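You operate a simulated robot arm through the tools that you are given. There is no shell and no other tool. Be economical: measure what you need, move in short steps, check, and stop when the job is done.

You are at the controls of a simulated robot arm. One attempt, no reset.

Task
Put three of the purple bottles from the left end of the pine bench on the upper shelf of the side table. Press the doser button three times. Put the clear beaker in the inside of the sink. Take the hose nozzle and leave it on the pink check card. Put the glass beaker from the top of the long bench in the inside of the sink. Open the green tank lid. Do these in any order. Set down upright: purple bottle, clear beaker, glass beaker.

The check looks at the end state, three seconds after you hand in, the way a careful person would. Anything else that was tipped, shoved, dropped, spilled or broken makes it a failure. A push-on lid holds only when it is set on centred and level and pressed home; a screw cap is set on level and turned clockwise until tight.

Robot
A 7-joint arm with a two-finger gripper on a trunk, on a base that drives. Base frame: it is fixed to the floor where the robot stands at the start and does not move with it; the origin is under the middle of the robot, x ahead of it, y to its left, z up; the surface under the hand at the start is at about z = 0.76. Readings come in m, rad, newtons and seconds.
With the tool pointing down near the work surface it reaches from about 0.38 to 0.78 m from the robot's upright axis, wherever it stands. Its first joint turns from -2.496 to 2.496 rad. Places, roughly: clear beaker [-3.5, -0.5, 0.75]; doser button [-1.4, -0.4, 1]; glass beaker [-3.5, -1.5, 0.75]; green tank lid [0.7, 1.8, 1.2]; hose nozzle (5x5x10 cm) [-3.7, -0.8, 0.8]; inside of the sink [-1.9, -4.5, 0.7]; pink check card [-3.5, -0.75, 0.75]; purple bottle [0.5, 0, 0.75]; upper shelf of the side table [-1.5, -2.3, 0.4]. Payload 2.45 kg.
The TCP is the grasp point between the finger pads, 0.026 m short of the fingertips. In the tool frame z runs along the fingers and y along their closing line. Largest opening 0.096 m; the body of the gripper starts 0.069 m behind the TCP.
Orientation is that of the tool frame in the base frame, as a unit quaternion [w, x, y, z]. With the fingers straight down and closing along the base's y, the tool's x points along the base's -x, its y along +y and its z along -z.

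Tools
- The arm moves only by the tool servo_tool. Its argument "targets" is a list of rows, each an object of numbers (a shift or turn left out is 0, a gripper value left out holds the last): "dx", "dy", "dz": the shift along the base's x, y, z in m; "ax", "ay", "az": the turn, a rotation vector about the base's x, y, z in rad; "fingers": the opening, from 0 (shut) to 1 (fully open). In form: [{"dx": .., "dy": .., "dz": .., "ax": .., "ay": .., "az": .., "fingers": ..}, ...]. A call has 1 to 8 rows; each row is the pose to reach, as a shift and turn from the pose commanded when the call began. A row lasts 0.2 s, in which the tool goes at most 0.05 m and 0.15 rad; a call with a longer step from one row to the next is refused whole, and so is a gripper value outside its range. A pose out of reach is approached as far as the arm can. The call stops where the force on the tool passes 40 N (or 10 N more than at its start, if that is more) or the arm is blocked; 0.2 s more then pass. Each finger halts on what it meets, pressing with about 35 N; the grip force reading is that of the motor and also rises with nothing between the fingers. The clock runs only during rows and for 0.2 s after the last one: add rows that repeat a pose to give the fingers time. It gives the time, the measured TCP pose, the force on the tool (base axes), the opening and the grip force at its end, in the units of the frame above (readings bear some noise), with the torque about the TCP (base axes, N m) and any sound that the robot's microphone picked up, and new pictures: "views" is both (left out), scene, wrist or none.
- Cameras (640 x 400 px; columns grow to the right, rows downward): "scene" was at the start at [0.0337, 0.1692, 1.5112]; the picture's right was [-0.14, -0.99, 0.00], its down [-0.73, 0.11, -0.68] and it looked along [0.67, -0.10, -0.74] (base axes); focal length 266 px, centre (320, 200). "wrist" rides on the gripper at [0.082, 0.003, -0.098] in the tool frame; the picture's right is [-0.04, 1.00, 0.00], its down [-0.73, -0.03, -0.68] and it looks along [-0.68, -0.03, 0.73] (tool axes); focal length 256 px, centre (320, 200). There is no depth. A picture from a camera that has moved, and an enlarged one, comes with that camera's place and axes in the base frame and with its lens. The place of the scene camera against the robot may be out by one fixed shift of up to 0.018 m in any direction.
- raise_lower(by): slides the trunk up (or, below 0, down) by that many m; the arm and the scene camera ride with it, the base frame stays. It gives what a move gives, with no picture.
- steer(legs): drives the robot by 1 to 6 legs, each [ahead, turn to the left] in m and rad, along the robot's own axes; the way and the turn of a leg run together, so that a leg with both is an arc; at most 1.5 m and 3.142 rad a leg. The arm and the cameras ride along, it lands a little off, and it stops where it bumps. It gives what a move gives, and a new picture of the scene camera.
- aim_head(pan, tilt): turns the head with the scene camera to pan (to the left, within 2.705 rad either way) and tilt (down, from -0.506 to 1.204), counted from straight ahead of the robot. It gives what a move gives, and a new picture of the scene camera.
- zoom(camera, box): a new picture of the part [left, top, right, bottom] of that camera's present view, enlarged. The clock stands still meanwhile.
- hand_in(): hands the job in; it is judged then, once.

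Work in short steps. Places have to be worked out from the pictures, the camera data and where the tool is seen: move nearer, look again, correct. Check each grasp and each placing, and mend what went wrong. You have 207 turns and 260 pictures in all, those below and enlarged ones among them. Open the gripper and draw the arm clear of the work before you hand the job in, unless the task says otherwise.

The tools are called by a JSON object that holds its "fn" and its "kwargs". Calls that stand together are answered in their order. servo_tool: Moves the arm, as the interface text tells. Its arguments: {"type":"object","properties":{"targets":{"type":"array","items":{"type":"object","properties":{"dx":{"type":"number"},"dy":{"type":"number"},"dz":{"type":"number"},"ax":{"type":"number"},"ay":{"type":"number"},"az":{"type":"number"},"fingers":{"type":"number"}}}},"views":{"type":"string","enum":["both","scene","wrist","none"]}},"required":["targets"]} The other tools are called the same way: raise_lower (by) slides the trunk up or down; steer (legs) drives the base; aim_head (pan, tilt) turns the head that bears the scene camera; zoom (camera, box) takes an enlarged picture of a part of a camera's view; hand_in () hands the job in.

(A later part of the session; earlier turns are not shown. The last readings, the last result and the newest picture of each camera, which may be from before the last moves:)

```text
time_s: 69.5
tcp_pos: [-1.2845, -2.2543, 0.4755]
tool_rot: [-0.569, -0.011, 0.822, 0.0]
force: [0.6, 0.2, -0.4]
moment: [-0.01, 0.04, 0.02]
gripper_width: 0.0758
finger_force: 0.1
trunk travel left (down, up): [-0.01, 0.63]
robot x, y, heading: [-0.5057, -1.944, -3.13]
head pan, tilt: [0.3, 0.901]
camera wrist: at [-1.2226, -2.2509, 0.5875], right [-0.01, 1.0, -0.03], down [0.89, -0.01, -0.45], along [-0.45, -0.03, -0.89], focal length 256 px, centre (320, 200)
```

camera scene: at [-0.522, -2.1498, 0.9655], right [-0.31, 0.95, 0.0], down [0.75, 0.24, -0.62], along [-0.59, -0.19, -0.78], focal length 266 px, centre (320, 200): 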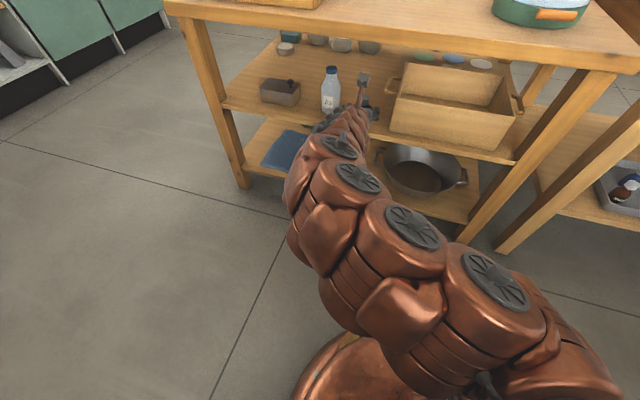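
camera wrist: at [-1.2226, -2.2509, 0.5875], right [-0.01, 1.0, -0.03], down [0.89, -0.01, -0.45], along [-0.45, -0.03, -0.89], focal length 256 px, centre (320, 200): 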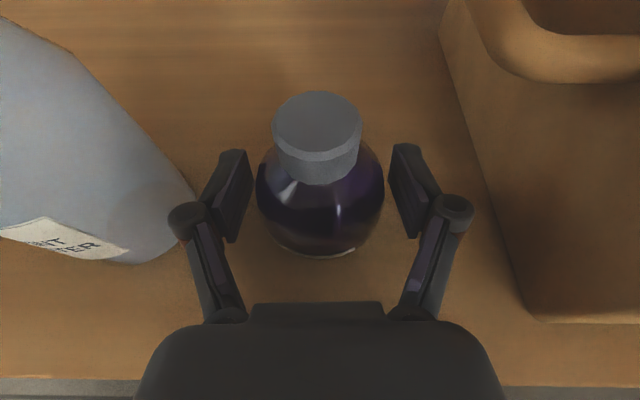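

Released and standing. I retreat straight back.

{"fn": "servo_tool", "kwargs": {"targets": [{"dx": 0.04}, {"dx": 0.08}, {"dx": 0.12}], "views": "none"}}

{"fn": "steer", "kwargs": {"legs": [[-0.27, 0]]}}

{"fn": "servo_tool", "kwargs": {"targets": [{"dx": 0.0, "fingers": 1}], "views": "wrist"}}

{"fn": "aim_head", "kwargs": {"pan": 0.35, "tilt": 0.35}}

{"fn": "zoom", "kwargs": {"camera": "scene", "box": [220, 150, 420, 275]}}

```text
time_s: 70.3
tcp_pos: [-1.1652, -2.2526, 0.4777]
tool_rot: [-0.569, -0.011, 0.822, -0.001]
force: [-0.3, -0.2, 0.6]
moment: [-0.02, 0.0, 0.01]
gripper_width: 0.0758
finger_force: 0.1
trunk travel left (down, up): [-0.01, 0.63]
robot x, y, heading: [-0.5069, -1.9459, -3.13]
head pan, tilt: [0.3, 0.901]
```

```text
time_s: 72.2
tcp_pos: [-0.9035, -2.248, 0.477]
tool_rot: [-0.569, -0.01, 0.822, 0.0]
force: [-0.2, 0.2, 1.0]
moment: [-0.01, -0.01, 0.03]
gripper_width: 0.076
finger_force: 0.1
trunk travel left (down, up): [-0.01, 0.63]
robot x, y, heading: [-0.2484, -1.9435, -3.131]
head pan, tilt: [0.3, 0.901]
camera scene: at [-0.2606, -2.147, 0.9655], right [-0.3, 0.95, 0.0], down [0.75, 0.24, -0.62], along [-0.59, -0.19, -0.78], focal length 266 px, centre (320, 200)
```

scene: 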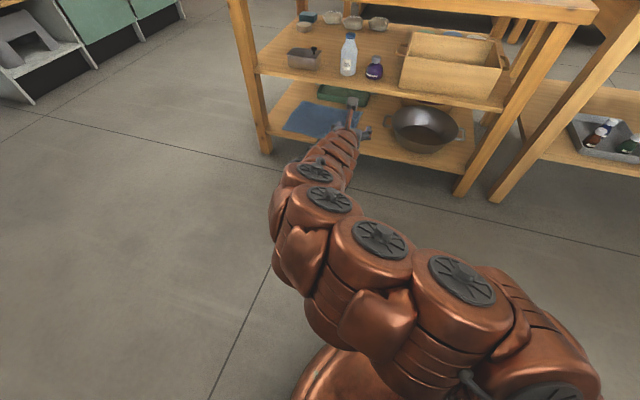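

```text
time_s: 72.6
tcp_pos: [-0.9032, -2.2492, 0.477]
tool_rot: [-0.568, -0.01, 0.823, 0.0]
force: [0.3, -0.2, -0.3]
moment: [0.02, 0.02, 0.03]
gripper_width: 0.0958
finger_force: 0.0
trunk travel left (down, up): [-0.01, 0.63]
robot x, y, heading: [-0.245, -1.9415, -3.13]
head pan, tilt: [0.3, 0.901]
camera wrist: at [-0.8421, -2.246, 0.5885], right [0.0, 1.0, -0.03], down [0.89, -0.01, -0.45], along [-0.45, -0.02, -0.89], focal length 256 px, centre (320, 200)
```

wrist: 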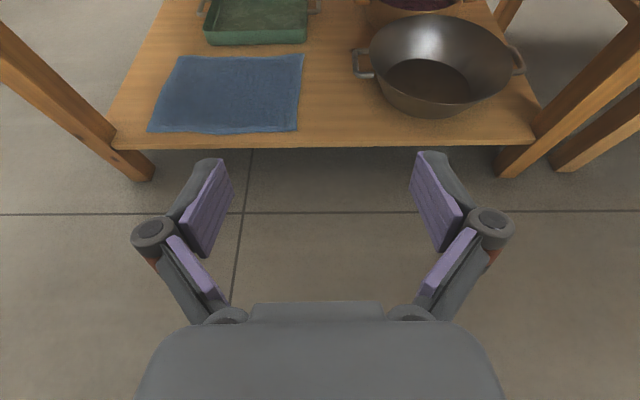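

```text
time_s: 73.6
tcp_pos: [-0.9038, -2.2487, 0.4772]
tool_rot: [-0.569, -0.01, 0.823, 0.001]
force: [-0.8, 0.4, 0.3]
moment: [0.03, 0.0, -0.03]
gripper_width: 0.0961
finger_force: 0.1
trunk travel left (down, up): [-0.01, 0.63]
robot x, y, heading: [-0.2441, -1.9417, -3.131]
head pan, tilt: [0.351, 0.351]
camera scene: at [-0.2758, -2.1568, 1.013], right [-0.35, 0.94, 0.0], down [0.32, 0.12, -0.94], along [-0.88, -0.33, -0.34], focal length 266 px, centre (320, 200)
```

scene: 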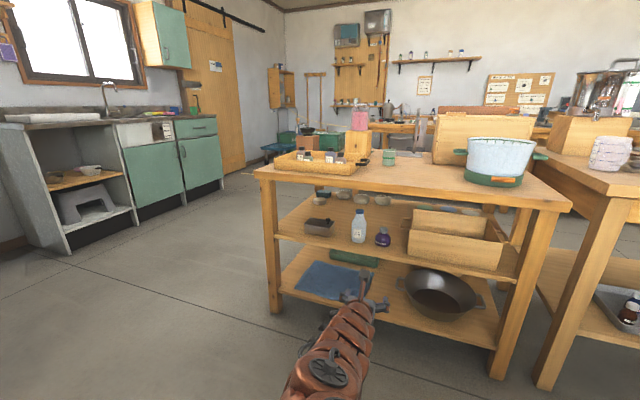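

```text
3.20 times, centred on (320, 212) of scene
camera zoom: at [-0.2758, -2.1568, 1.013], right [-0.35, 0.94, 0.0], down [0.32, 0.12, -0.94], along [-0.88, -0.33, -0.34], focal length 850 px, centre (320, 160)
```

zoom: 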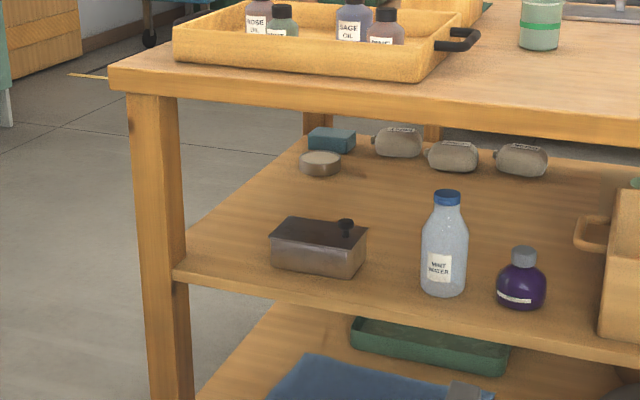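

Bottle A stands well. There is free shelf space behind the grey box, reachable from the table's left end. Now I return for bottle B, raising first.

{"fn": "raise_lower", "kwargs": {"by": 0.4}}

{"fn": "raise_lower", "kwargs": {"by": 0.15}}

{"fn": "steer", "kwargs": {"legs": [[0.2, 0], [0, -1.582], [1.2, 0], [0.79, 0], [0, -1.571], [0.2, 0]]}}

{"fn": "servo_tool", "kwargs": {"targets": [{"dx": 0.0}], "views": "wrist"}}

```text
time_s: 77.4
tcp_pos: [-0.9047, -2.2489, 0.8773]
tool_rot: [-0.569, -0.01, 0.822, 0.0]
force: [0.3, 0.6, 0.6]
moment: [0.0, 0.02, -0.03]
gripper_width: 0.096
finger_force: 0.0
trunk travel left (down, up): [-0.41, 0.23]
robot x, y, heading: [-0.2453, -1.9415, -3.133]
head pan, tilt: [0.351, 0.351]
```

```text
time_s: 79.1
tcp_pos: [-0.9052, -2.2499, 1.0281]
tool_rot: [-0.568, -0.011, 0.823, -0.001]
force: [-0.1, -0.4, 0.0]
moment: [0.01, 0.02, 0.01]
gripper_width: 0.0958
finger_force: 0.1
trunk travel left (down, up): [-0.56, 0.08]
robot x, y, heading: [-0.2448, -1.9401, -3.136]
head pan, tilt: [0.351, 0.351]
```

```text
time_s: 99.1
tcp_pos: [0.4068, 0.3595, 1.027]
tool_rot: [-0.002, 0.823, 0.012, 0.568]
force: [0.0, 0.1, -0.1]
moment: [-0.02, -0.02, 0.03]
gripper_width: 0.0961
finger_force: 0.1
trunk travel left (down, up): [-0.56, 0.08]
robot x, y, heading: [-0.2526, 0.0492, 0.014]
head pan, tilt: [0.351, 0.351]
camera scene: at [-0.2115, 0.261, 1.5631], right [0.36, -0.93, 0.0], down [-0.32, -0.12, -0.94], along [0.88, 0.33, -0.34], focal length 266 px, centre (320, 200)
```

scene: 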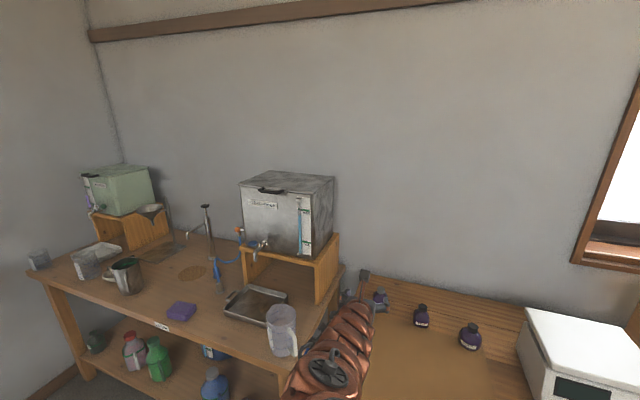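

```text
time_s: 99.5
tcp_pos: [0.4052, 0.3588, 1.0278]
tool_rot: [-0.001, 0.823, 0.012, 0.569]
force: [0.2, 0.8, 0.4]
moment: [0.02, -0.01, 0.0]
gripper_width: 0.0959
finger_force: 0.1
trunk travel left (down, up): [-0.56, 0.08]
robot x, y, heading: [-0.2544, 0.0503, 0.016]
head pan, tilt: [0.351, 0.351]
camera wrist: at [0.342, 0.3558, 1.1385], right [0.01, -1.0, -0.03], down [-0.89, 0.01, -0.45], along [0.45, 0.03, -0.89], focal length 256 px, centre (320, 200)
```

wrist: 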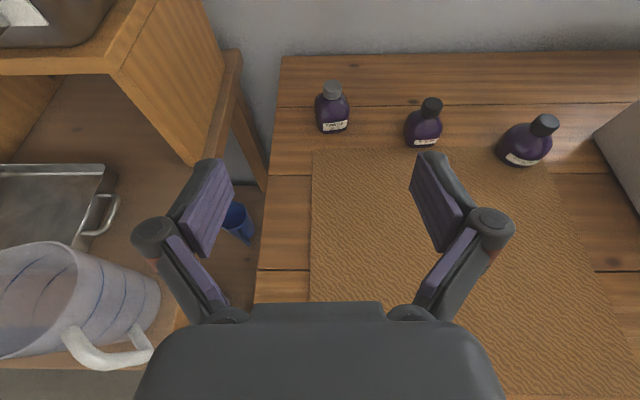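

Bottle B is at about (0.70, 0.341). I drive forward 0.15 m, lower, and align.

{"fn": "steer", "kwargs": {"legs": [[0.15, 0]]}}

{"fn": "raise_lower", "kwargs": {"by": -0.22}}

{"fn": "servo_tool", "kwargs": {"targets": [{"dy": -0.02}], "views": "wrist"}}

```text
time_s: 100.8
tcp_pos: [0.5559, 0.358, 1.0279]
tool_rot: [-0.001, 0.823, 0.012, 0.569]
force: [0.0, -0.3, -0.5]
moment: [0.01, 0.02, -0.04]
gripper_width: 0.0959
finger_force: 0.0
trunk travel left (down, up): [-0.56, 0.08]
robot x, y, heading: [-0.1025, 0.0488, 0.007]
head pan, tilt: [0.351, 0.351]
camera scene: at [-0.062, 0.2626, 1.5631], right [0.35, -0.94, 0.0], down [-0.32, -0.12, -0.94], along [0.88, 0.33, -0.34], focal length 266 px, centre (320, 200)
```

scene: 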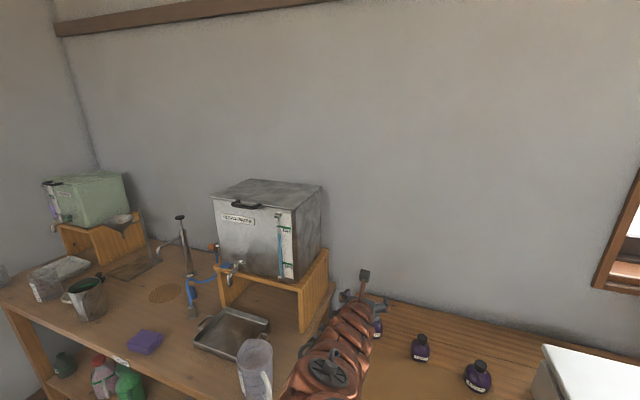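

```text
time_s: 103.2
tcp_pos: [0.5562, 0.3605, 0.8071]
tool_rot: [-0.002, 0.823, 0.012, 0.569]
force: [-0.3, 0.4, -0.3]
moment: [0.01, -0.01, -0.01]
gripper_width: 0.0959
finger_force: 0.1
trunk travel left (down, up): [-0.34, 0.3]
robot x, y, heading: [-0.1022, 0.0474, 0.008]
head pan, tilt: [0.351, 0.351]
```

```text
time_s: 103.6
tcp_pos: [0.5557, 0.3363, 0.8066]
tool_rot: [0.001, 0.822, 0.009, 0.57]
force: [-0.4, 0.6, -0.2]
moment: [0.0, -0.02, 0.01]
gripper_width: 0.0961
finger_force: 0.0
trunk travel left (down, up): [-0.34, 0.3]
robot x, y, heading: [-0.104, 0.0502, 0.01]
head pan, tilt: [0.351, 0.351]
camera wrist: at [0.4921, 0.3348, 0.9179], right [0.0, -1.0, -0.03], down [-0.89, 0.01, -0.45], along [0.45, 0.02, -0.89], focal length 256 px, centre (320, 200)
```

wrist: 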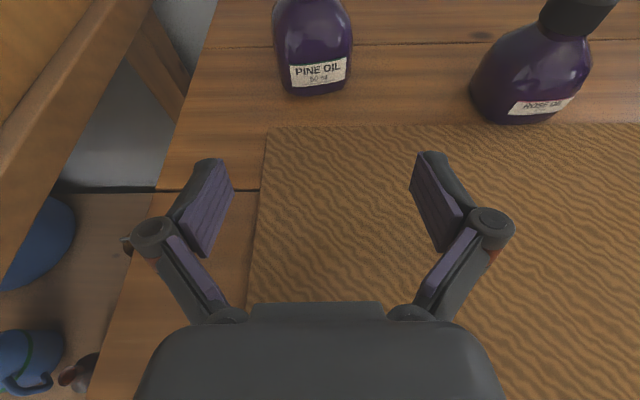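

Bottle B's centre is about (0.703, 0.341). I advance and close.

{"fn": "servo_tool", "kwargs": {"targets": [{"dx": 0.04, "dy": 0.004, "dz": -0.008}, {"dx": 0.08, "dy": 0.004, "dz": -0.014}, {"dx": 0.12, "dy": 0.004, "dz": -0.014}, {"dx": 0.147, "dy": 0.004, "dz": -0.014}, {"dx": 0.147, "dy": 0.004, "dz": -0.014, "fingers": 0}, {"dx": 0.147, "dy": 0.004, "dz": -0.014}, {"dx": 0.147, "dy": 0.004, "dz": -0.014}, {"dx": 0.147, "dy": 0.004, "dz": -0.014}], "views": "wrist"}}

```text
time_s: 105.4
tcp_pos: [0.702, 0.3436, 0.7941]
tool_rot: [-0.001, 0.822, 0.012, 0.569]
force: [1.7, 0.4, 1.2]
moment: [0.05, -0.04, -0.03]
gripper_width: 0.0624
finger_force: 34.5
trunk travel left (down, up): [-0.34, 0.3]
robot x, y, heading: [-0.1054, 0.0499, 0.009]
head pan, tilt: [0.351, 0.351]
camera wrist: at [0.6376, 0.3408, 0.9049], right [0.0, -1.0, -0.03], down [-0.89, 0.01, -0.45], along [0.45, 0.03, -0.89], focal length 256 px, centre (320, 200)
```

wrist: 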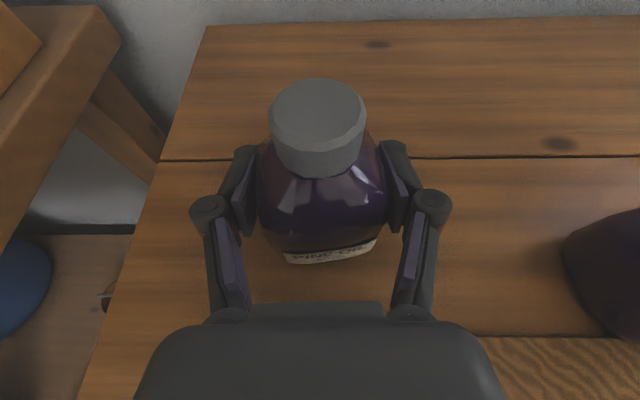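

Gripped at 0.062 m. Lift, retract, and drive to the table's left end.

{"fn": "raise_lower", "kwargs": {"by": 0.2}}

{"fn": "servo_tool", "kwargs": {"targets": [{"dx": -0.04}, {"dx": -0.08}, {"dx": -0.12}, {"dx": -0.14}], "views": "none"}}

{"fn": "steer", "kwargs": {"legs": [[-0.35, 0], [0, -1.58], [1.5, 0], [1.5, 0], [0.5, 0], [0, -1.571]]}}

```text
time_s: 107.5
tcp_pos: [0.7029, 0.3445, 0.9923]
tool_rot: [0.0, 0.822, 0.011, 0.569]
force: [0.4, 1.0, -0.9]
moment: [0.0, -0.04, -0.02]
gripper_width: 0.0619
finger_force: 35.3
trunk travel left (down, up): [-0.54, 0.1]
robot x, y, heading: [-0.1017, 0.0459, 0.011]
head pan, tilt: [0.351, 0.351]
```

```text
time_s: 108.5
tcp_pos: [0.5616, 0.3404, 0.9925]
tool_rot: [0.001, 0.822, 0.01, 0.569]
force: [-0.3, 0.6, -2.3]
moment: [-0.03, -0.01, 0.02]
gripper_width: 0.062
finger_force: 34.8
trunk travel left (down, up): [-0.54, 0.1]
robot x, y, heading: [-0.1042, 0.0535, 0.011]
head pan, tilt: [0.351, 0.351]
```

```text
time_s: 134.8
tcp_pos: [-0.9802, -3.7372, 0.9921]
tool_rot: [-0.568, -0.033, 0.822, -0.016]
force: [-0.9, 0.2, -1.2]
moment: [-0.04, 0.01, -0.04]
gripper_width: 0.0609
finger_force: 34.7
trunk travel left (down, up): [-0.54, 0.1]
robot x, y, heading: [-0.3341, -3.4141, -3.082]
head pan, tilt: [0.351, 0.351]
camera scene: at [-0.3506, -3.6288, 1.5431], right [-0.4, 0.92, 0.0], down [0.31, 0.14, -0.94], along [-0.86, -0.38, -0.34], focal length 266 px, centre (320, 200)
```

scene: 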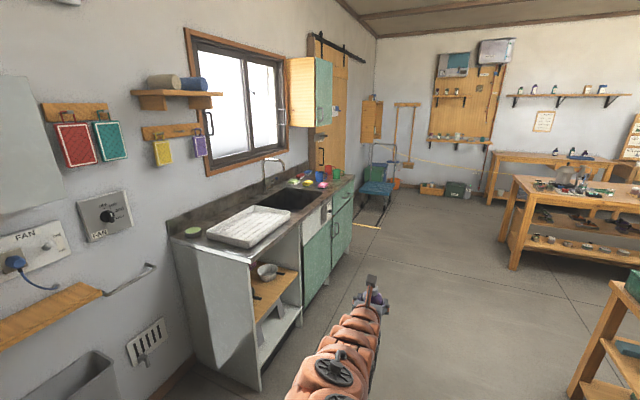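

Drive on to x≈-1.16 and turn to face +y, toward the table's left end.

{"fn": "steer", "kwargs": {"legs": [[0.826, 0], [0, -1.63], [-0.15, 0]]}}

{"fn": "servo_tool", "kwargs": {"targets": [{"dx": 0.0}], "views": "wrist"}}

```text
time_s: 144.2
tcp_pos: [-1.406, -2.9342, 0.992]
tool_rot: [-0.391, 0.59, 0.573, 0.413]
force: [-0.8, 1.2, -2.0]
moment: [0.01, -0.02, 0.01]
gripper_width: 0.0603
finger_force: 34.4
trunk travel left (down, up): [-0.54, 0.1]
robot x, y, heading: [-1.1502, -3.6147, 1.521]
head pan, tilt: [0.351, 0.351]
camera scene: at [-1.3572, -3.5687, 1.5431], right [0.95, 0.3, 0.0], down [0.1, -0.33, -0.94], along [-0.28, 0.9, -0.34], focal length 266 px, centre (320, 200)
```

scene: 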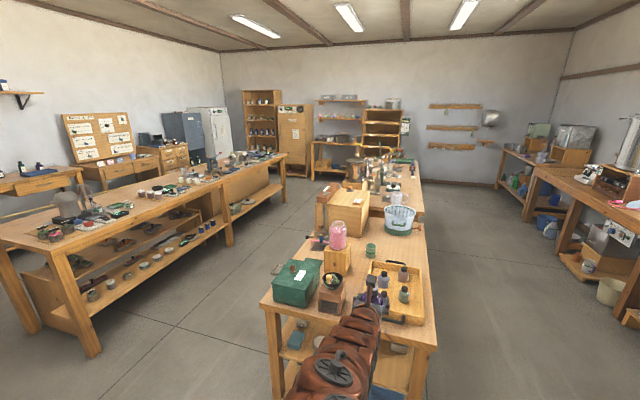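

```text
time_s: 144.6
tcp_pos: [-1.4058, -2.935, 0.9917]
tool_rot: [-0.391, 0.59, 0.574, 0.412]
force: [-0.5, 0.1, -0.3]
moment: [0.01, 0.01, -0.02]
gripper_width: 0.0607
finger_force: 35.5
trunk travel left (down, up): [-0.54, 0.1]
robot x, y, heading: [-1.1484, -3.616, 1.525]
head pan, tilt: [0.351, 0.351]
camera wrist: at [-1.4071, -2.9981, 1.1037], right [1.0, -0.05, -0.03], down [-0.06, -0.89, -0.45], along [0.0, 0.45, -0.89], focal length 256 px, centre (320, 200)
```

wrist: 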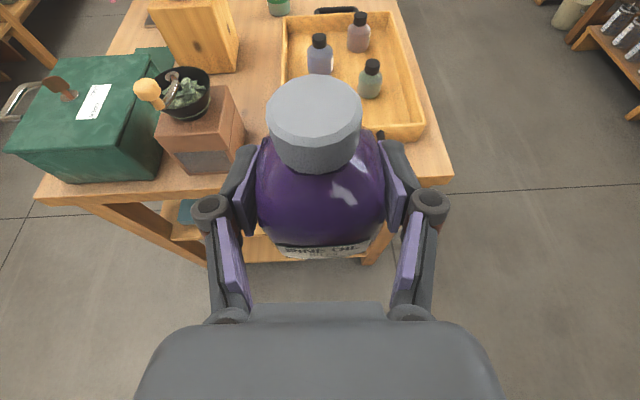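

I lower to shelf height and look.

{"fn": "raise_lower", "kwargs": {"by": -0.4}}

{"fn": "servo_tool", "kwargs": {"targets": [{"dx": -0.02, "az": 0.05}, {"dx": -0.03, "az": 0.05}], "views": "both"}}

```text
time_s: 148.5
tcp_pos: [-1.4064, -2.9351, 0.5931]
tool_rot: [-0.391, 0.59, 0.573, 0.413]
force: [-1.1, -0.9, -1.7]
moment: [0.0, -0.03, 0.03]
gripper_width: 0.0603
finger_force: 34.6
trunk travel left (down, up): [-0.14, 0.5]
robot x, y, heading: [-1.1529, -3.6134, 1.523]
head pan, tilt: [0.351, 0.351]
```

```text
time_s: 149.1
tcp_pos: [-1.437, -2.9334, 0.5928]
tool_rot: [-0.402, 0.575, 0.589, 0.402]
force: [-1.0, 0.4, -2.2]
moment: [0.01, 0.03, -0.01]
gripper_width: 0.0607
finger_force: 35.7
trunk travel left (down, up): [-0.14, 0.5]
robot x, y, heading: [-1.1476, -3.616, 1.526]
head pan, tilt: [0.351, 0.351]
camera scene: at [-1.3572, -3.5688, 1.1431], right [0.95, 0.3, 0.0], down [0.1, -0.33, -0.94], along [-0.28, 0.9, -0.34], focal length 266 px, centre (320, 200)
camera wrist: at [-1.4342, -2.9978, 0.7043], right [1.0, 0.0, -0.02], down [-0.01, -0.89, -0.45], along [-0.02, 0.45, -0.89], focal length 256 px, centre (320, 200)
```

scene: 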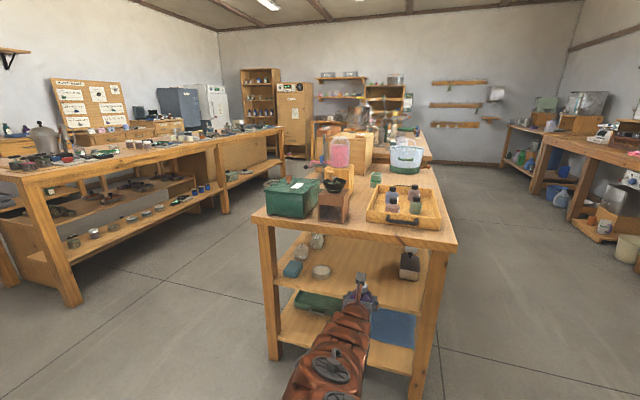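
wrist: 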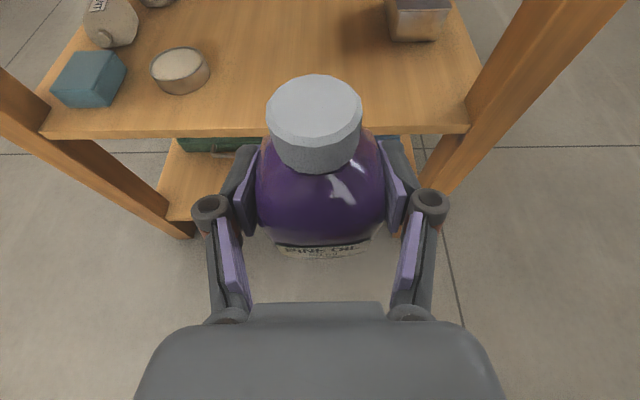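

Free region is x -1.60 to -1.33. I'll place B around (-1.465, -2.54): lower a bit, drive in, and check.

{"fn": "raise_lower", "kwargs": {"by": -0.075}}

{"fn": "servo_tool", "kwargs": {"targets": [{"dx": -0.018}], "views": "none"}}

{"fn": "steer", "kwargs": {"legs": [[0.26, 0]]}}

{"fn": "servo_tool", "kwargs": {"targets": [{"dx": 0}], "views": "wrist"}}

```text
time_s: 150.2
tcp_pos: [-1.4359, -2.9345, 0.5172]
tool_rot: [-0.402, 0.575, 0.588, 0.402]
force: [-0.1, -0.2, -1.6]
moment: [0.03, 0.01, 0.0]
gripper_width: 0.0605
finger_force: 35.0
trunk travel left (down, up): [-0.065, 0.575]
robot x, y, heading: [-1.1501, -3.617, 1.524]
head pan, tilt: [0.351, 0.351]
```

```text
time_s: 150.6
tcp_pos: [-1.4538, -2.936, 0.5182]
tool_rot: [-0.401, 0.575, 0.588, 0.403]
force: [0.1, -0.1, -1.8]
moment: [0.02, -0.02, -0.03]
gripper_width: 0.0609
finger_force: 35.0
trunk travel left (down, up): [-0.065, 0.575]
robot x, y, heading: [-1.1534, -3.6127, 1.523]
head pan, tilt: [0.351, 0.351]
```

```text
time_s: 152.4
tcp_pos: [-1.4392, -2.6777, 0.5182]
tool_rot: [-0.401, 0.576, 0.587, 0.404]
force: [0.0, -0.1, -1.1]
moment: [0.02, 0.01, 0.0]
gripper_width: 0.0604
finger_force: 34.9
trunk travel left (down, up): [-0.065, 0.575]
robot x, y, heading: [-1.1375, -3.3566, 1.522]
head pan, tilt: [0.351, 0.351]
camera scene: at [-1.3451, -3.31, 1.0681], right [0.95, 0.3, 0.0], down [0.1, -0.33, -0.94], along [-0.28, 0.9, -0.34], focal length 266 px, centre (320, 200)
```

scene: 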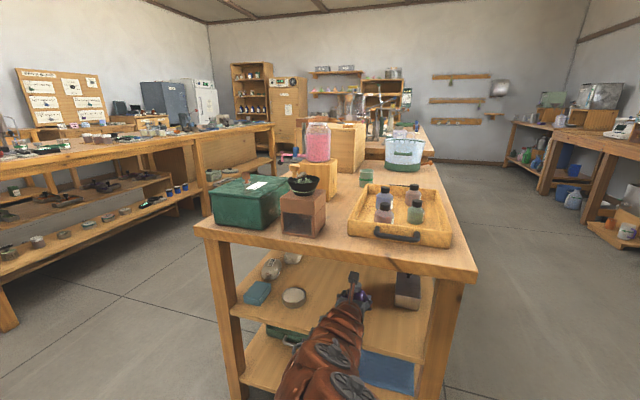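

```text
time_s: 152.8
tcp_pos: [-1.4389, -2.6778, 0.5169]
tool_rot: [-0.401, 0.575, 0.588, 0.403]
force: [0.2, 0.5, -0.4]
moment: [-0.03, 0.02, 0.06]
gripper_width: 0.0606
finger_force: 35.2
trunk travel left (down, up): [-0.065, 0.575]
robot x, y, heading: [-1.14, -3.3581, 1.525]
head pan, tilt: [0.351, 0.351]
camera wrist: at [-1.4379, -2.7401, 0.6295], right [1.0, 0.0, -0.03], down [-0.01, -0.89, -0.45], along [-0.02, 0.45, -0.89], focal length 256 px, centre (320, 200)
```

wrist: 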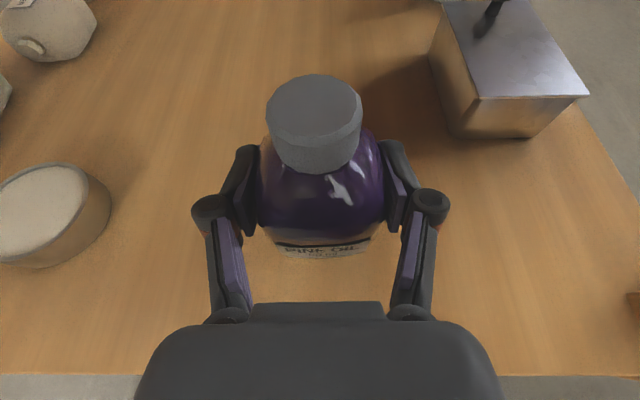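

{"fn": "servo_tool", "kwargs": {"targets": [{"dx": -0.03, "dy": 0.03}, {"dx": -0.03, "dy": 0.07}, {"dx": -0.03, "dy": 0.11}, {"dx": -0.03, "dy": 0.14}, {"dx": -0.03, "dy": 0.14, "dz": -0.015}, {"dx": -0.03, "dy": 0.14, "dz": -0.028}], "views": "wrist"}}

```text
time_s: 154.2
tcp_pos: [-1.4714, -2.5369, 0.4901]
tool_rot: [-0.401, 0.576, 0.587, 0.403]
force: [-0.2, -0.2, -0.5]
moment: [-0.01, -0.02, 0.0]
gripper_width: 0.0607
finger_force: 34.9
trunk travel left (down, up): [-0.065, 0.575]
robot x, y, heading: [-1.1362, -3.3565, 1.522]
head pan, tilt: [0.351, 0.351]
camera wrist: at [-1.4685, -2.6005, 0.6012], right [1.0, 0.0, -0.03], down [-0.01, -0.89, -0.45], along [-0.02, 0.45, -0.89], focal length 256 px, centre (320, 200)
```

wrist: 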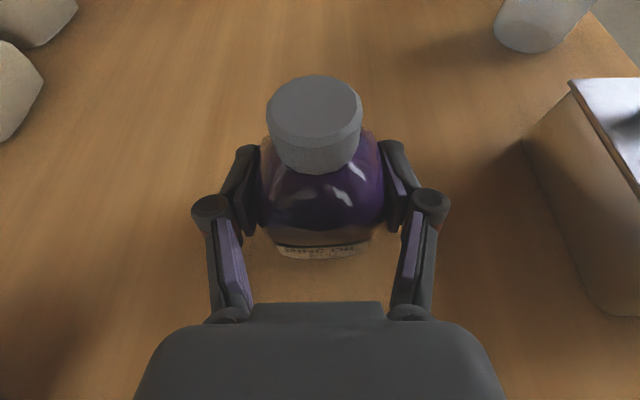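

{"fn": "servo_tool", "kwargs": {"targets": [{"dz": -0.003}, {"dz": -0.006}, {"dz": -0.009}, {"dz": -0.011}, {"dz": -0.013}], "views": "none"}}

```text
time_s: 155.4
tcp_pos: [-1.4689, -2.5381, 0.4795]
tool_rot: [-0.402, 0.576, 0.587, 0.403]
force: [0.4, 3.6, 22.3]
moment: [0.25, 0.27, 0.06]
gripper_width: 0.061
finger_force: 34.6
trunk travel left (down, up): [-0.065, 0.575]
robot x, y, heading: [-1.1401, -3.3524, 1.524]
head pan, tilt: [0.351, 0.351]
```

Contact as predicted at 0.479. I ease up, release, and retreat.

{"fn": "servo_tool", "kwargs": {"targets": [{"dz": 0.002}, {"dz": 0.002, "fingers": 1}, {"dz": 0.002, "fingers": 1}, {"dz": 0.002, "fingers": 1}, {"dz": 0.002, "dy": -0.04}, {"dz": 0.002, "dy": -0.09}, {"dz": 0.002, "dy": -0.14}], "views": "wrist"}}

```text
time_s: 157.0
tcp_pos: [-1.4644, -2.6769, 0.4774]
tool_rot: [-0.401, 0.577, 0.586, 0.404]
force: [0.6, 0.8, 0.3]
moment: [0.02, 0.0, 0.03]
gripper_width: 0.0963
finger_force: 0.0
trunk travel left (down, up): [-0.065, 0.575]
robot x, y, heading: [-1.1369, -3.3554, 1.525]
head pan, tilt: [0.351, 0.351]
camera wrist: at [-1.4635, -2.7394, 0.5879], right [1.0, -0.01, -0.03], down [-0.02, -0.89, -0.45], along [-0.02, 0.45, -0.89], focal length 256 px, centre (320, 200)
```

wrist: 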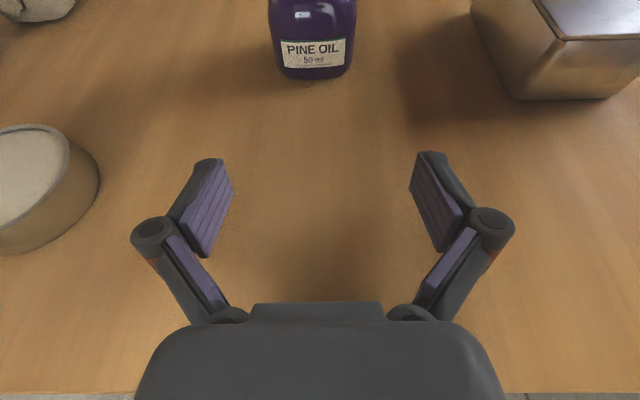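

B stands well. I back out, raise, and return for bottle C.

{"fn": "steer", "kwargs": {"legs": [[-0.27, 0]]}}

{"fn": "raise_lower", "kwargs": {"by": 0.4}}

{"fn": "raise_lower", "kwargs": {"by": 0.12}}

{"fn": "steer", "kwargs": {"legs": [[0, -1.525], [0.6, 0], [0, 1.571], [1.5, 0], [1.5, 0], [0.5, 0]]}}

```text
time_s: 159.0
tcp_pos: [-1.4811, -2.9596, 0.4758]
tool_rot: [-0.4, 0.576, 0.587, 0.403]
force: [0.1, -0.5, -0.2]
moment: [0.02, -0.01, -0.03]
gripper_width: 0.0958
finger_force: 0.0
trunk travel left (down, up): [-0.065, 0.575]
robot x, y, heading: [-1.1536, -3.6397, 1.526]
head pan, tilt: [0.351, 0.351]
camera scene: at [-1.3588, -3.5933, 1.0681], right [0.95, 0.3, 0.0], down [0.1, -0.33, -0.94], along [-0.28, 0.9, -0.34], focal length 266 px, centre (320, 200)
```

scene: 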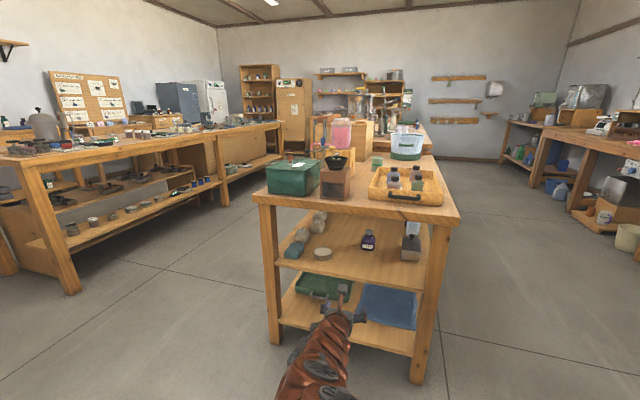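

```text
time_s: 162.8
tcp_pos: [-1.4813, -2.9597, 0.8758]
tool_rot: [-0.4, 0.577, 0.587, 0.403]
force: [0.4, -0.8, 1.0]
moment: [0.01, 0.03, -0.02]
gripper_width: 0.096
finger_force: 0.0
trunk travel left (down, up): [-0.465, 0.175]
robot x, y, heading: [-1.1499, -3.6368, 1.517]
head pan, tilt: [0.351, 0.351]
```

```text
time_s: 164.3
tcp_pos: [-1.4829, -2.9598, 0.9968]
tool_rot: [-0.4, 0.577, 0.586, 0.404]
force: [-0.2, -0.5, 0.8]
moment: [0.02, 0.03, 0.02]
gripper_width: 0.0961
finger_force: 0.0
trunk travel left (down, up): [-0.585, 0.055]
robot x, y, heading: [-1.155, -3.6367, 1.523]
head pan, tilt: [0.351, 0.351]
```

```text
time_s: 191.9
tcp_pos: [-0.7785, 0.5848, 0.9972]
tool_rot: [-0.4, 0.577, 0.586, 0.405]
force: [-0.4, 0.9, 0.3]
moment: [0.02, 0.01, 0.01]
gripper_width: 0.0961
finger_force: 0.2
trunk travel left (down, up): [-0.585, 0.055]
robot x, y, heading: [-0.4479, -0.0995, 1.521]
head pan, tilt: [0.351, 0.351]
camera scene: at [-0.6578, -0.0483, 1.5881], right [0.96, 0.29, 0.0], down [0.1, -0.33, -0.94], along [-0.28, 0.9, -0.34], focal length 266 px, centre (320, 200)
```

scene: 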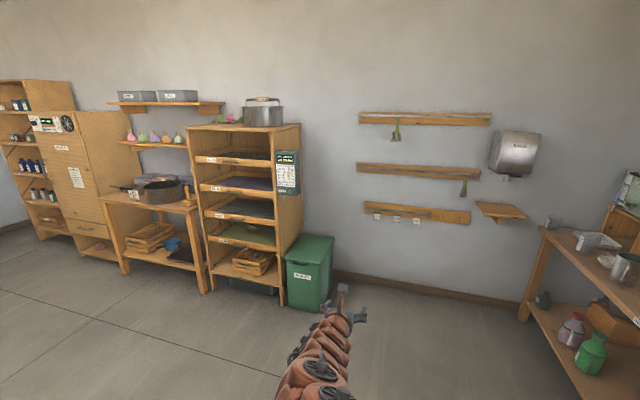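

{"fn": "steer", "kwargs": {"legs": [[0, -1.521], [0.25, 0]]}}

{"fn": "servo_tool", "kwargs": {"targets": [{"dx": 0.0, "dy": -0.04}], "views": "wrist"}}

```text
time_s: 197.4
tcp_pos: [0.4675, 0.2391, 0.9963]
tool_rot: [-0.002, 0.822, 0.015, 0.569]
force: [-0.1, 0.6, 0.5]
moment: [0.0, 0.0, -0.01]
gripper_width: 0.0959
finger_force: 0.0
trunk travel left (down, up): [-0.585, 0.055]
robot x, y, heading: [-0.2033, -0.1033, -0.031]
head pan, tilt: [0.351, 0.351]
camera scene: at [-0.1573, 0.1087, 1.5881], right [0.32, -0.95, 0.0], down [-0.33, -0.11, -0.94], along [0.89, 0.3, -0.34], focal length 266 px, centre (320, 200)
```

scene: 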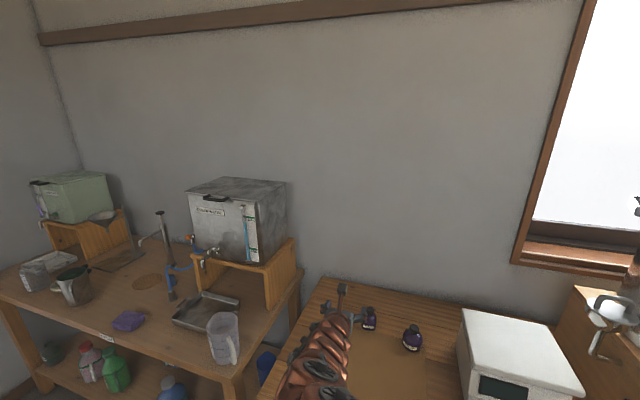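

```text
time_s: 197.8
tcp_pos: [0.4658, 0.2004, 0.9959]
tool_rot: [-0.004, 0.823, 0.016, 0.568]
force: [0.6, 0.2, 0.1]
moment: [0.0, -0.03, -0.06]
gripper_width: 0.0961
finger_force: 0.1
trunk travel left (down, up): [-0.585, 0.055]
robot x, y, heading: [-0.2076, -0.102, -0.028]
head pan, tilt: [0.351, 0.351]
camera wrist: at [0.4024, 0.1963, 1.1068], right [0.02, -1.0, -0.03], down [-0.9, 0.0, -0.45], along [0.45, 0.03, -0.89], focal length 256 px, centre (320, 200)
```

wrist: 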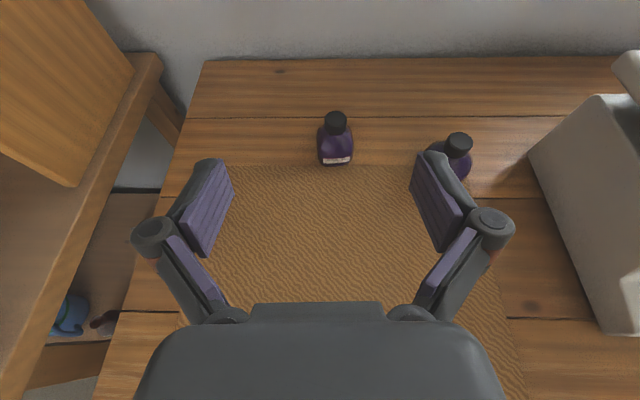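

{"fn": "steer", "kwargs": {"legs": [[0.08, 0]]}}

{"fn": "raise_lower", "kwargs": {"by": -0.19}}

{"fn": "servo_tool", "kwargs": {"targets": [{"dx": 0.0, "dy": -0.016}], "views": "wrist"}}

```text
time_s: 198.9
tcp_pos: [0.5454, 0.1997, 0.9967]
tool_rot: [-0.004, 0.822, 0.016, 0.569]
force: [-0.6, -0.7, -0.8]
moment: [0.0, -0.03, 0.0]
gripper_width: 0.0958
finger_force: 0.0
trunk travel left (down, up): [-0.585, 0.055]
robot x, y, heading: [-0.1287, -0.1041, -0.028]
head pan, tilt: [0.351, 0.351]
camera scene: at [-0.0783, 0.1067, 1.5881], right [0.32, -0.95, 0.0], down [-0.33, -0.11, -0.94], along [0.89, 0.3, -0.34], focal length 266 px, centre (320, 200)
```

scene: 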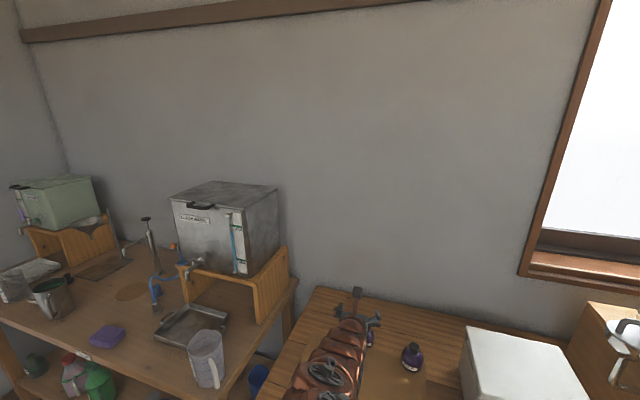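

```text
time_s: 201.0
tcp_pos: [0.5463, 0.2006, 0.8056]
tool_rot: [-0.004, 0.823, 0.017, 0.568]
force: [0.5, -0.4, -0.3]
moment: [0.0, -0.01, -0.01]
gripper_width: 0.0959
finger_force: 0.0
trunk travel left (down, up): [-0.395, 0.245]
robot x, y, heading: [-0.1245, -0.1068, -0.026]
head pan, tilt: [0.351, 0.351]
```

```text
time_s: 201.4
tcp_pos: [0.546, 0.1835, 0.805]
tool_rot: [-0.003, 0.822, 0.016, 0.569]
force: [0.6, 0.6, 0.1]
moment: [0.02, 0.02, -0.04]
gripper_width: 0.0959
finger_force: 0.0
trunk travel left (down, up): [-0.395, 0.245]
robot x, y, heading: [-0.1255, -0.1054, -0.029]
head pan, tilt: [0.351, 0.351]
camera wrist: at [0.481, 0.1801, 0.9168], right [0.02, -1.0, -0.02], down [-0.89, 0.0, -0.45], along [0.45, 0.03, -0.89], focal length 256 px, centre (320, 200)
```

wrist: 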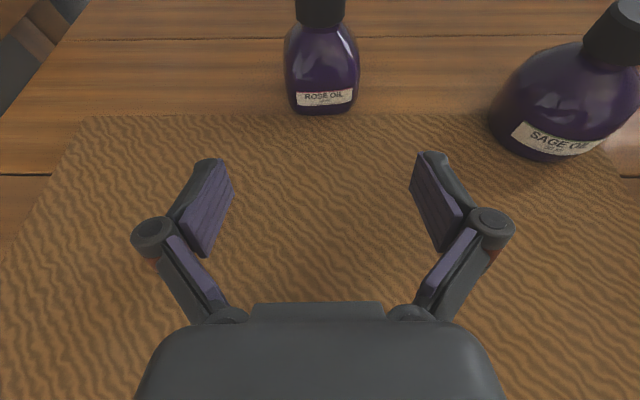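

{"fn": "servo_tool", "kwargs": {"targets": [{"dx": 0.04, "dz": -0.006}, {"dx": 0.08, "dz": -0.012}, {"dx": 0.12, "dz": -0.012}, {"dx": 0.124, "dz": -0.012}, {"dx": 0.124, "dz": -0.012, "fingers": 0}, {"dx": 0.124, "dz": -0.012}, {"dx": 0.124, "dz": -0.012}, {"dx": 0.124, "dz": -0.012}], "views": "wrist"}}

{"fn": "raise_lower", "kwargs": {"by": 0.2}}

{"fn": "servo_tool", "kwargs": {"targets": [{"dx": -0.04}, {"dx": -0.08}, {"dx": -0.12}, {"dx": -0.14}], "views": "wrist"}}

```text
time_s: 203.2
tcp_pos: [0.6707, 0.1814, 0.7955]
tool_rot: [-0.005, 0.823, 0.017, 0.568]
force: [0.5, 0.0, 1.2]
moment: [-0.05, -0.04, -0.03]
gripper_width: 0.0561
finger_force: 34.7
trunk travel left (down, up): [-0.395, 0.245]
robot x, y, heading: [-0.1228, -0.1073, -0.025]
head pan, tilt: [0.351, 0.351]
camera wrist: at [0.6068, 0.1777, 0.9067], right [0.02, -1.0, -0.03], down [-0.89, 0.0, -0.45], along [0.45, 0.03, -0.89], focal length 256 px, centre (320, 200)
```

wrist: 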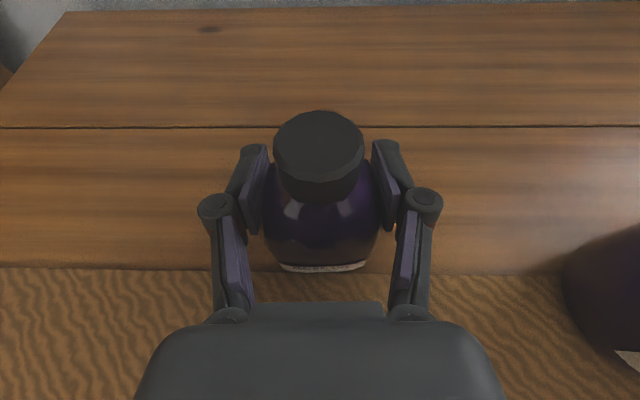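

```text
time_s: 205.3
tcp_pos: [0.6718, 0.1825, 0.9953]
tool_rot: [-0.004, 0.822, 0.017, 0.569]
force: [0.5, 0.9, -0.8]
moment: [0.0, 0.03, 0.01]
gripper_width: 0.0563
finger_force: 35.0
trunk travel left (down, up): [-0.595, 0.045]
robot x, y, heading: [-0.1233, -0.1054, -0.026]
head pan, tilt: [0.351, 0.351]
```

```text
time_s: 206.3
tcp_pos: [0.5313, 0.1795, 0.9939]
tool_rot: [-0.005, 0.822, 0.017, 0.569]
force: [0.8, -0.1, -1.6]
moment: [0.0, 0.0, 0.02]
gripper_width: 0.056
finger_force: 35.1
trunk travel left (down, up): [-0.595, 0.045]
robot x, y, heading: [-0.1266, -0.1036, -0.027]
head pan, tilt: [0.351, 0.351]
camera wrist: at [0.4673, 0.1759, 1.1053], right [0.02, -1.0, -0.03], down [-0.89, 0.0, -0.45], along [0.45, 0.03, -0.89], focal length 256 px, centre (320, 200)
```

wrist: 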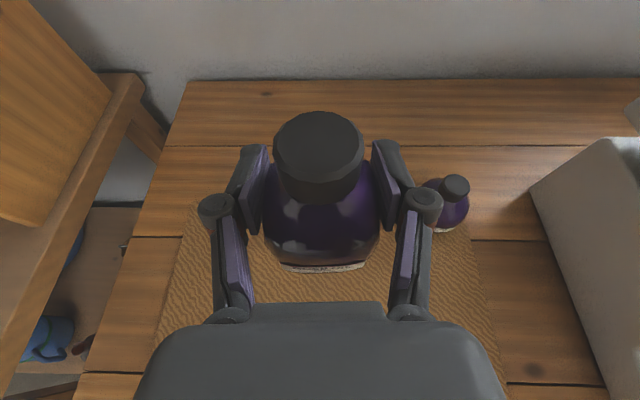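

Bottle C is held. Same route to the table's left end.

{"fn": "steer", "kwargs": {"legs": [[-0.33, 0], [0, -1.56], [1.5, 0], [1.5, 0], [0.38, 0], [0, -1.571]]}}

```text
time_s: 232.3
tcp_pos: [-1.2082, -3.7993, 0.9929]
tool_rot: [-0.568, -0.012, 0.823, -0.001]
force: [0.1, -0.5, -1.8]
moment: [0.02, 0.02, -0.02]
gripper_width: 0.0564
finger_force: 34.8
trunk travel left (down, up): [-0.595, 0.045]
robot x, y, heading: [-0.5472, -3.5198, 3.102]
head pan, tilt: [0.351, 0.351]
camera scene: at [-0.5875, -3.7356, 1.5981], right [-0.31, 0.95, 0.0], down [0.33, 0.11, -0.94], along [-0.89, -0.29, -0.34], focal length 266 px, centre (320, 200)
```

scene: 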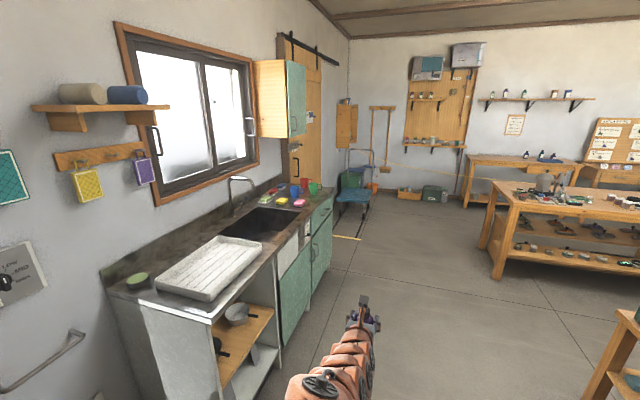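

{"fn": "steer", "kwargs": {"legs": [[0.61, 0], [0, -1.531], [-0.12, 0]]}}

{"fn": "raise_lower", "kwargs": {"by": -0.4}}

{"fn": "raise_lower", "kwargs": {"by": -0.07}}

{"fn": "servo_tool", "kwargs": {"targets": [{"dx": 0.0}], "views": "wrist"}}

```text
time_s: 240.3
tcp_pos: [-1.4947, -2.973, 0.994]
tool_rot: [-0.418, 0.55, 0.612, 0.385]
force: [-0.6, 0.2, -1.1]
moment: [0.02, -0.02, 0.0]
gripper_width: 0.0561
finger_force: 34.9
trunk travel left (down, up): [-0.595, 0.045]
robot x, y, heading: [-1.1667, -3.6126, 1.616]
head pan, tilt: [0.351, 0.351]
camera scene: at [-1.3771, -3.5828, 1.5981], right [0.93, 0.38, 0.0], down [0.13, -0.32, -0.94], along [-0.36, 0.87, -0.34], focal length 266 px, centre (320, 200)
```

scene: 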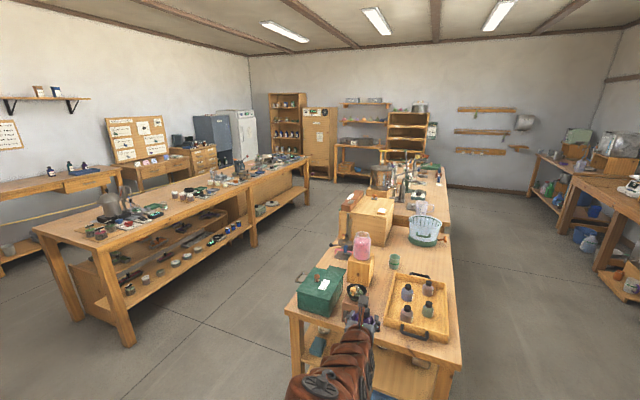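

```text
time_s: 244.1
tcp_pos: [-1.4925, -2.9732, 0.5962]
tool_rot: [-0.418, 0.55, 0.612, 0.385]
force: [-0.1, -0.9, -0.4]
moment: [-0.01, 0.02, -0.01]
gripper_width: 0.0562
finger_force: 35.2
trunk travel left (down, up): [-0.195, 0.445]
robot x, y, heading: [-1.1689, -3.6103, 1.614]
head pan, tilt: [0.351, 0.351]
```

```text
time_s: 245.2
tcp_pos: [-1.4957, -2.9738, 0.5233]
tool_rot: [-0.418, 0.55, 0.611, 0.386]
force: [0.6, -0.3, -1.4]
moment: [-0.01, 0.02, 0.0]
gripper_width: 0.0563
finger_force: 35.0
trunk travel left (down, up): [-0.125, 0.515]
robot x, y, heading: [-1.1663, -3.6111, 1.609]
head pan, tilt: [0.351, 0.351]
```

```text
time_s: 245.6
tcp_pos: [-1.4937, -2.9736, 0.5234]
tool_rot: [-0.418, 0.55, 0.612, 0.385]
force: [0.1, -0.1, -1.1]
moment: [0.02, 0.0, 0.03]
gripper_width: 0.0562
finger_force: 35.0
trunk travel left (down, up): [-0.125, 0.515]
robot x, y, heading: [-1.1723, -3.6133, 1.607]
head pan, tilt: [0.351, 0.351]
camera wrist: at [-1.4874, -3.0359, 0.6356], right [1.0, 0.08, -0.03], down [0.06, -0.89, -0.45], along [-0.06, 0.44, -0.89], focal length 256 px, centre (320, 200)
```

wrist: 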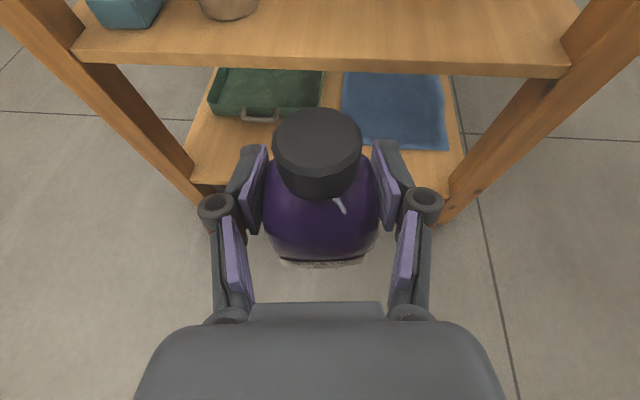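

{"fn": "servo_tool", "kwargs": {"targets": [{"dx": 0.03, "az": -0.07}], "views": "none"}}

{"fn": "steer", "kwargs": {"legs": [[0.17, 0]]}}

{"fn": "servo_tool", "kwargs": {"targets": [{"dx": 0.0, "dy": 0.03}], "views": "wrist"}}

```text
time_s: 246.0
tcp_pos: [-1.465, -2.9757, 0.5237]
tool_rot: [-0.405, 0.57, 0.593, 0.399]
force: [0.8, 0.0, -1.0]
moment: [-0.01, 0.01, 0.01]
gripper_width: 0.0563
finger_force: 35.3
trunk travel left (down, up): [-0.125, 0.515]
robot x, y, heading: [-1.1669, -3.6095, 1.615]
head pan, tilt: [0.351, 0.351]
```

```text
time_s: 247.5
tcp_pos: [-1.4693, -2.8032, 0.5236]
tool_rot: [-0.404, 0.571, 0.592, 0.4]
force: [0.7, -0.3, -1.7]
moment: [-0.02, -0.02, 0.0]
gripper_width: 0.0562
finger_force: 34.9
trunk travel left (down, up): [-0.125, 0.515]
robot x, y, heading: [-1.1749, -3.4392, 1.609]
head pan, tilt: [0.351, 0.351]
camera scene: at [-1.3837, -3.4109, 1.1281], right [0.93, 0.38, 0.0], down [0.13, -0.32, -0.94], along [-0.36, 0.87, -0.34], focal length 266 px, centre (320, 200)
```

scene: 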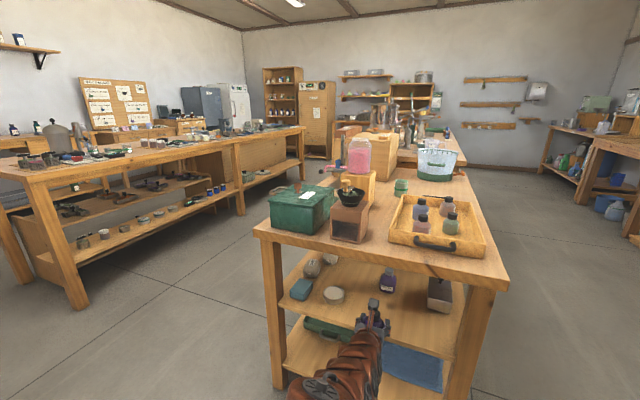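

```text
time_s: 247.9
tcp_pos: [-1.4712, -2.773, 0.5262]
tool_rot: [-0.404, 0.57, 0.593, 0.4]
force: [0.3, -0.3, -1.0]
moment: [0.02, -0.03, -0.02]
gripper_width: 0.0562
finger_force: 35.1
trunk travel left (down, up): [-0.125, 0.515]
robot x, y, heading: [-1.1747, -3.441, 1.611]
head pan, tilt: [0.351, 0.351]
camera wrist: at [-1.468, -2.8363, 0.6376], right [1.0, 0.01, -0.02], down [0.0, -0.89, -0.45], along [-0.03, 0.45, -0.89], focal length 256 px, centre (320, 200)
```

wrist: 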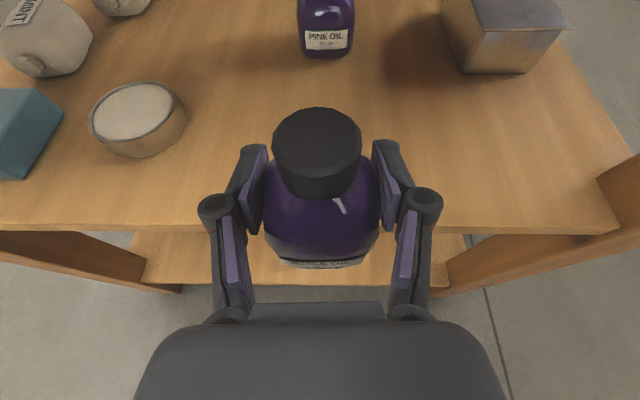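

{"fn": "servo_tool", "kwargs": {"targets": [{"dx": 0.005, "dy": 0.04}, {"dx": 0.005, "dy": 0.08}, {"dx": 0.005, "dy": 0.11}, {"dx": 0.005, "dy": 0.11, "dz": -0.018}, {"dx": 0.005, "dy": 0.11, "dz": -0.036}, {"dx": 0.005, "dy": 0.11, "dz": -0.042}, {"dx": 0.005, "dy": 0.11, "dz": -0.046}], "views": "wrist"}}

```text
time_s: 249.5
tcp_pos: [-1.467, -2.6622, 0.4818]
tool_rot: [-0.407, 0.57, 0.591, 0.401]
force: [-4.0, 1.2, 21.1]
moment: [0.28, 0.19, 0.0]
gripper_width: 0.0564
finger_force: 34.6
trunk travel left (down, up): [-0.125, 0.515]
robot x, y, heading: [-1.1715, -3.4404, 1.611]
head pan, tilt: [0.351, 0.351]
camera wrist: at [-1.4651, -2.7259, 0.5925], right [1.0, 0.01, -0.03], down [0.0, -0.89, -0.45], along [-0.03, 0.45, -0.89], focal length 256 px, centre (320, 200)
```

wrist: 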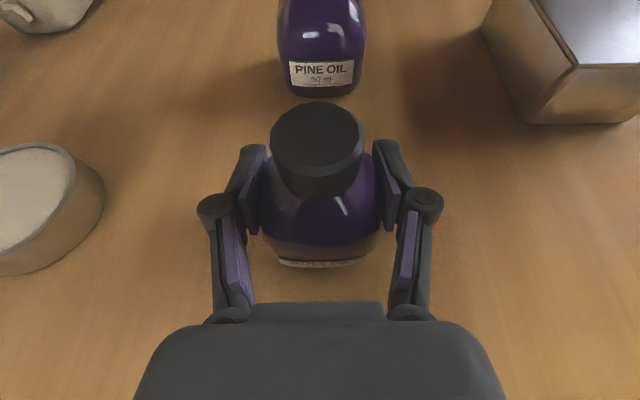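

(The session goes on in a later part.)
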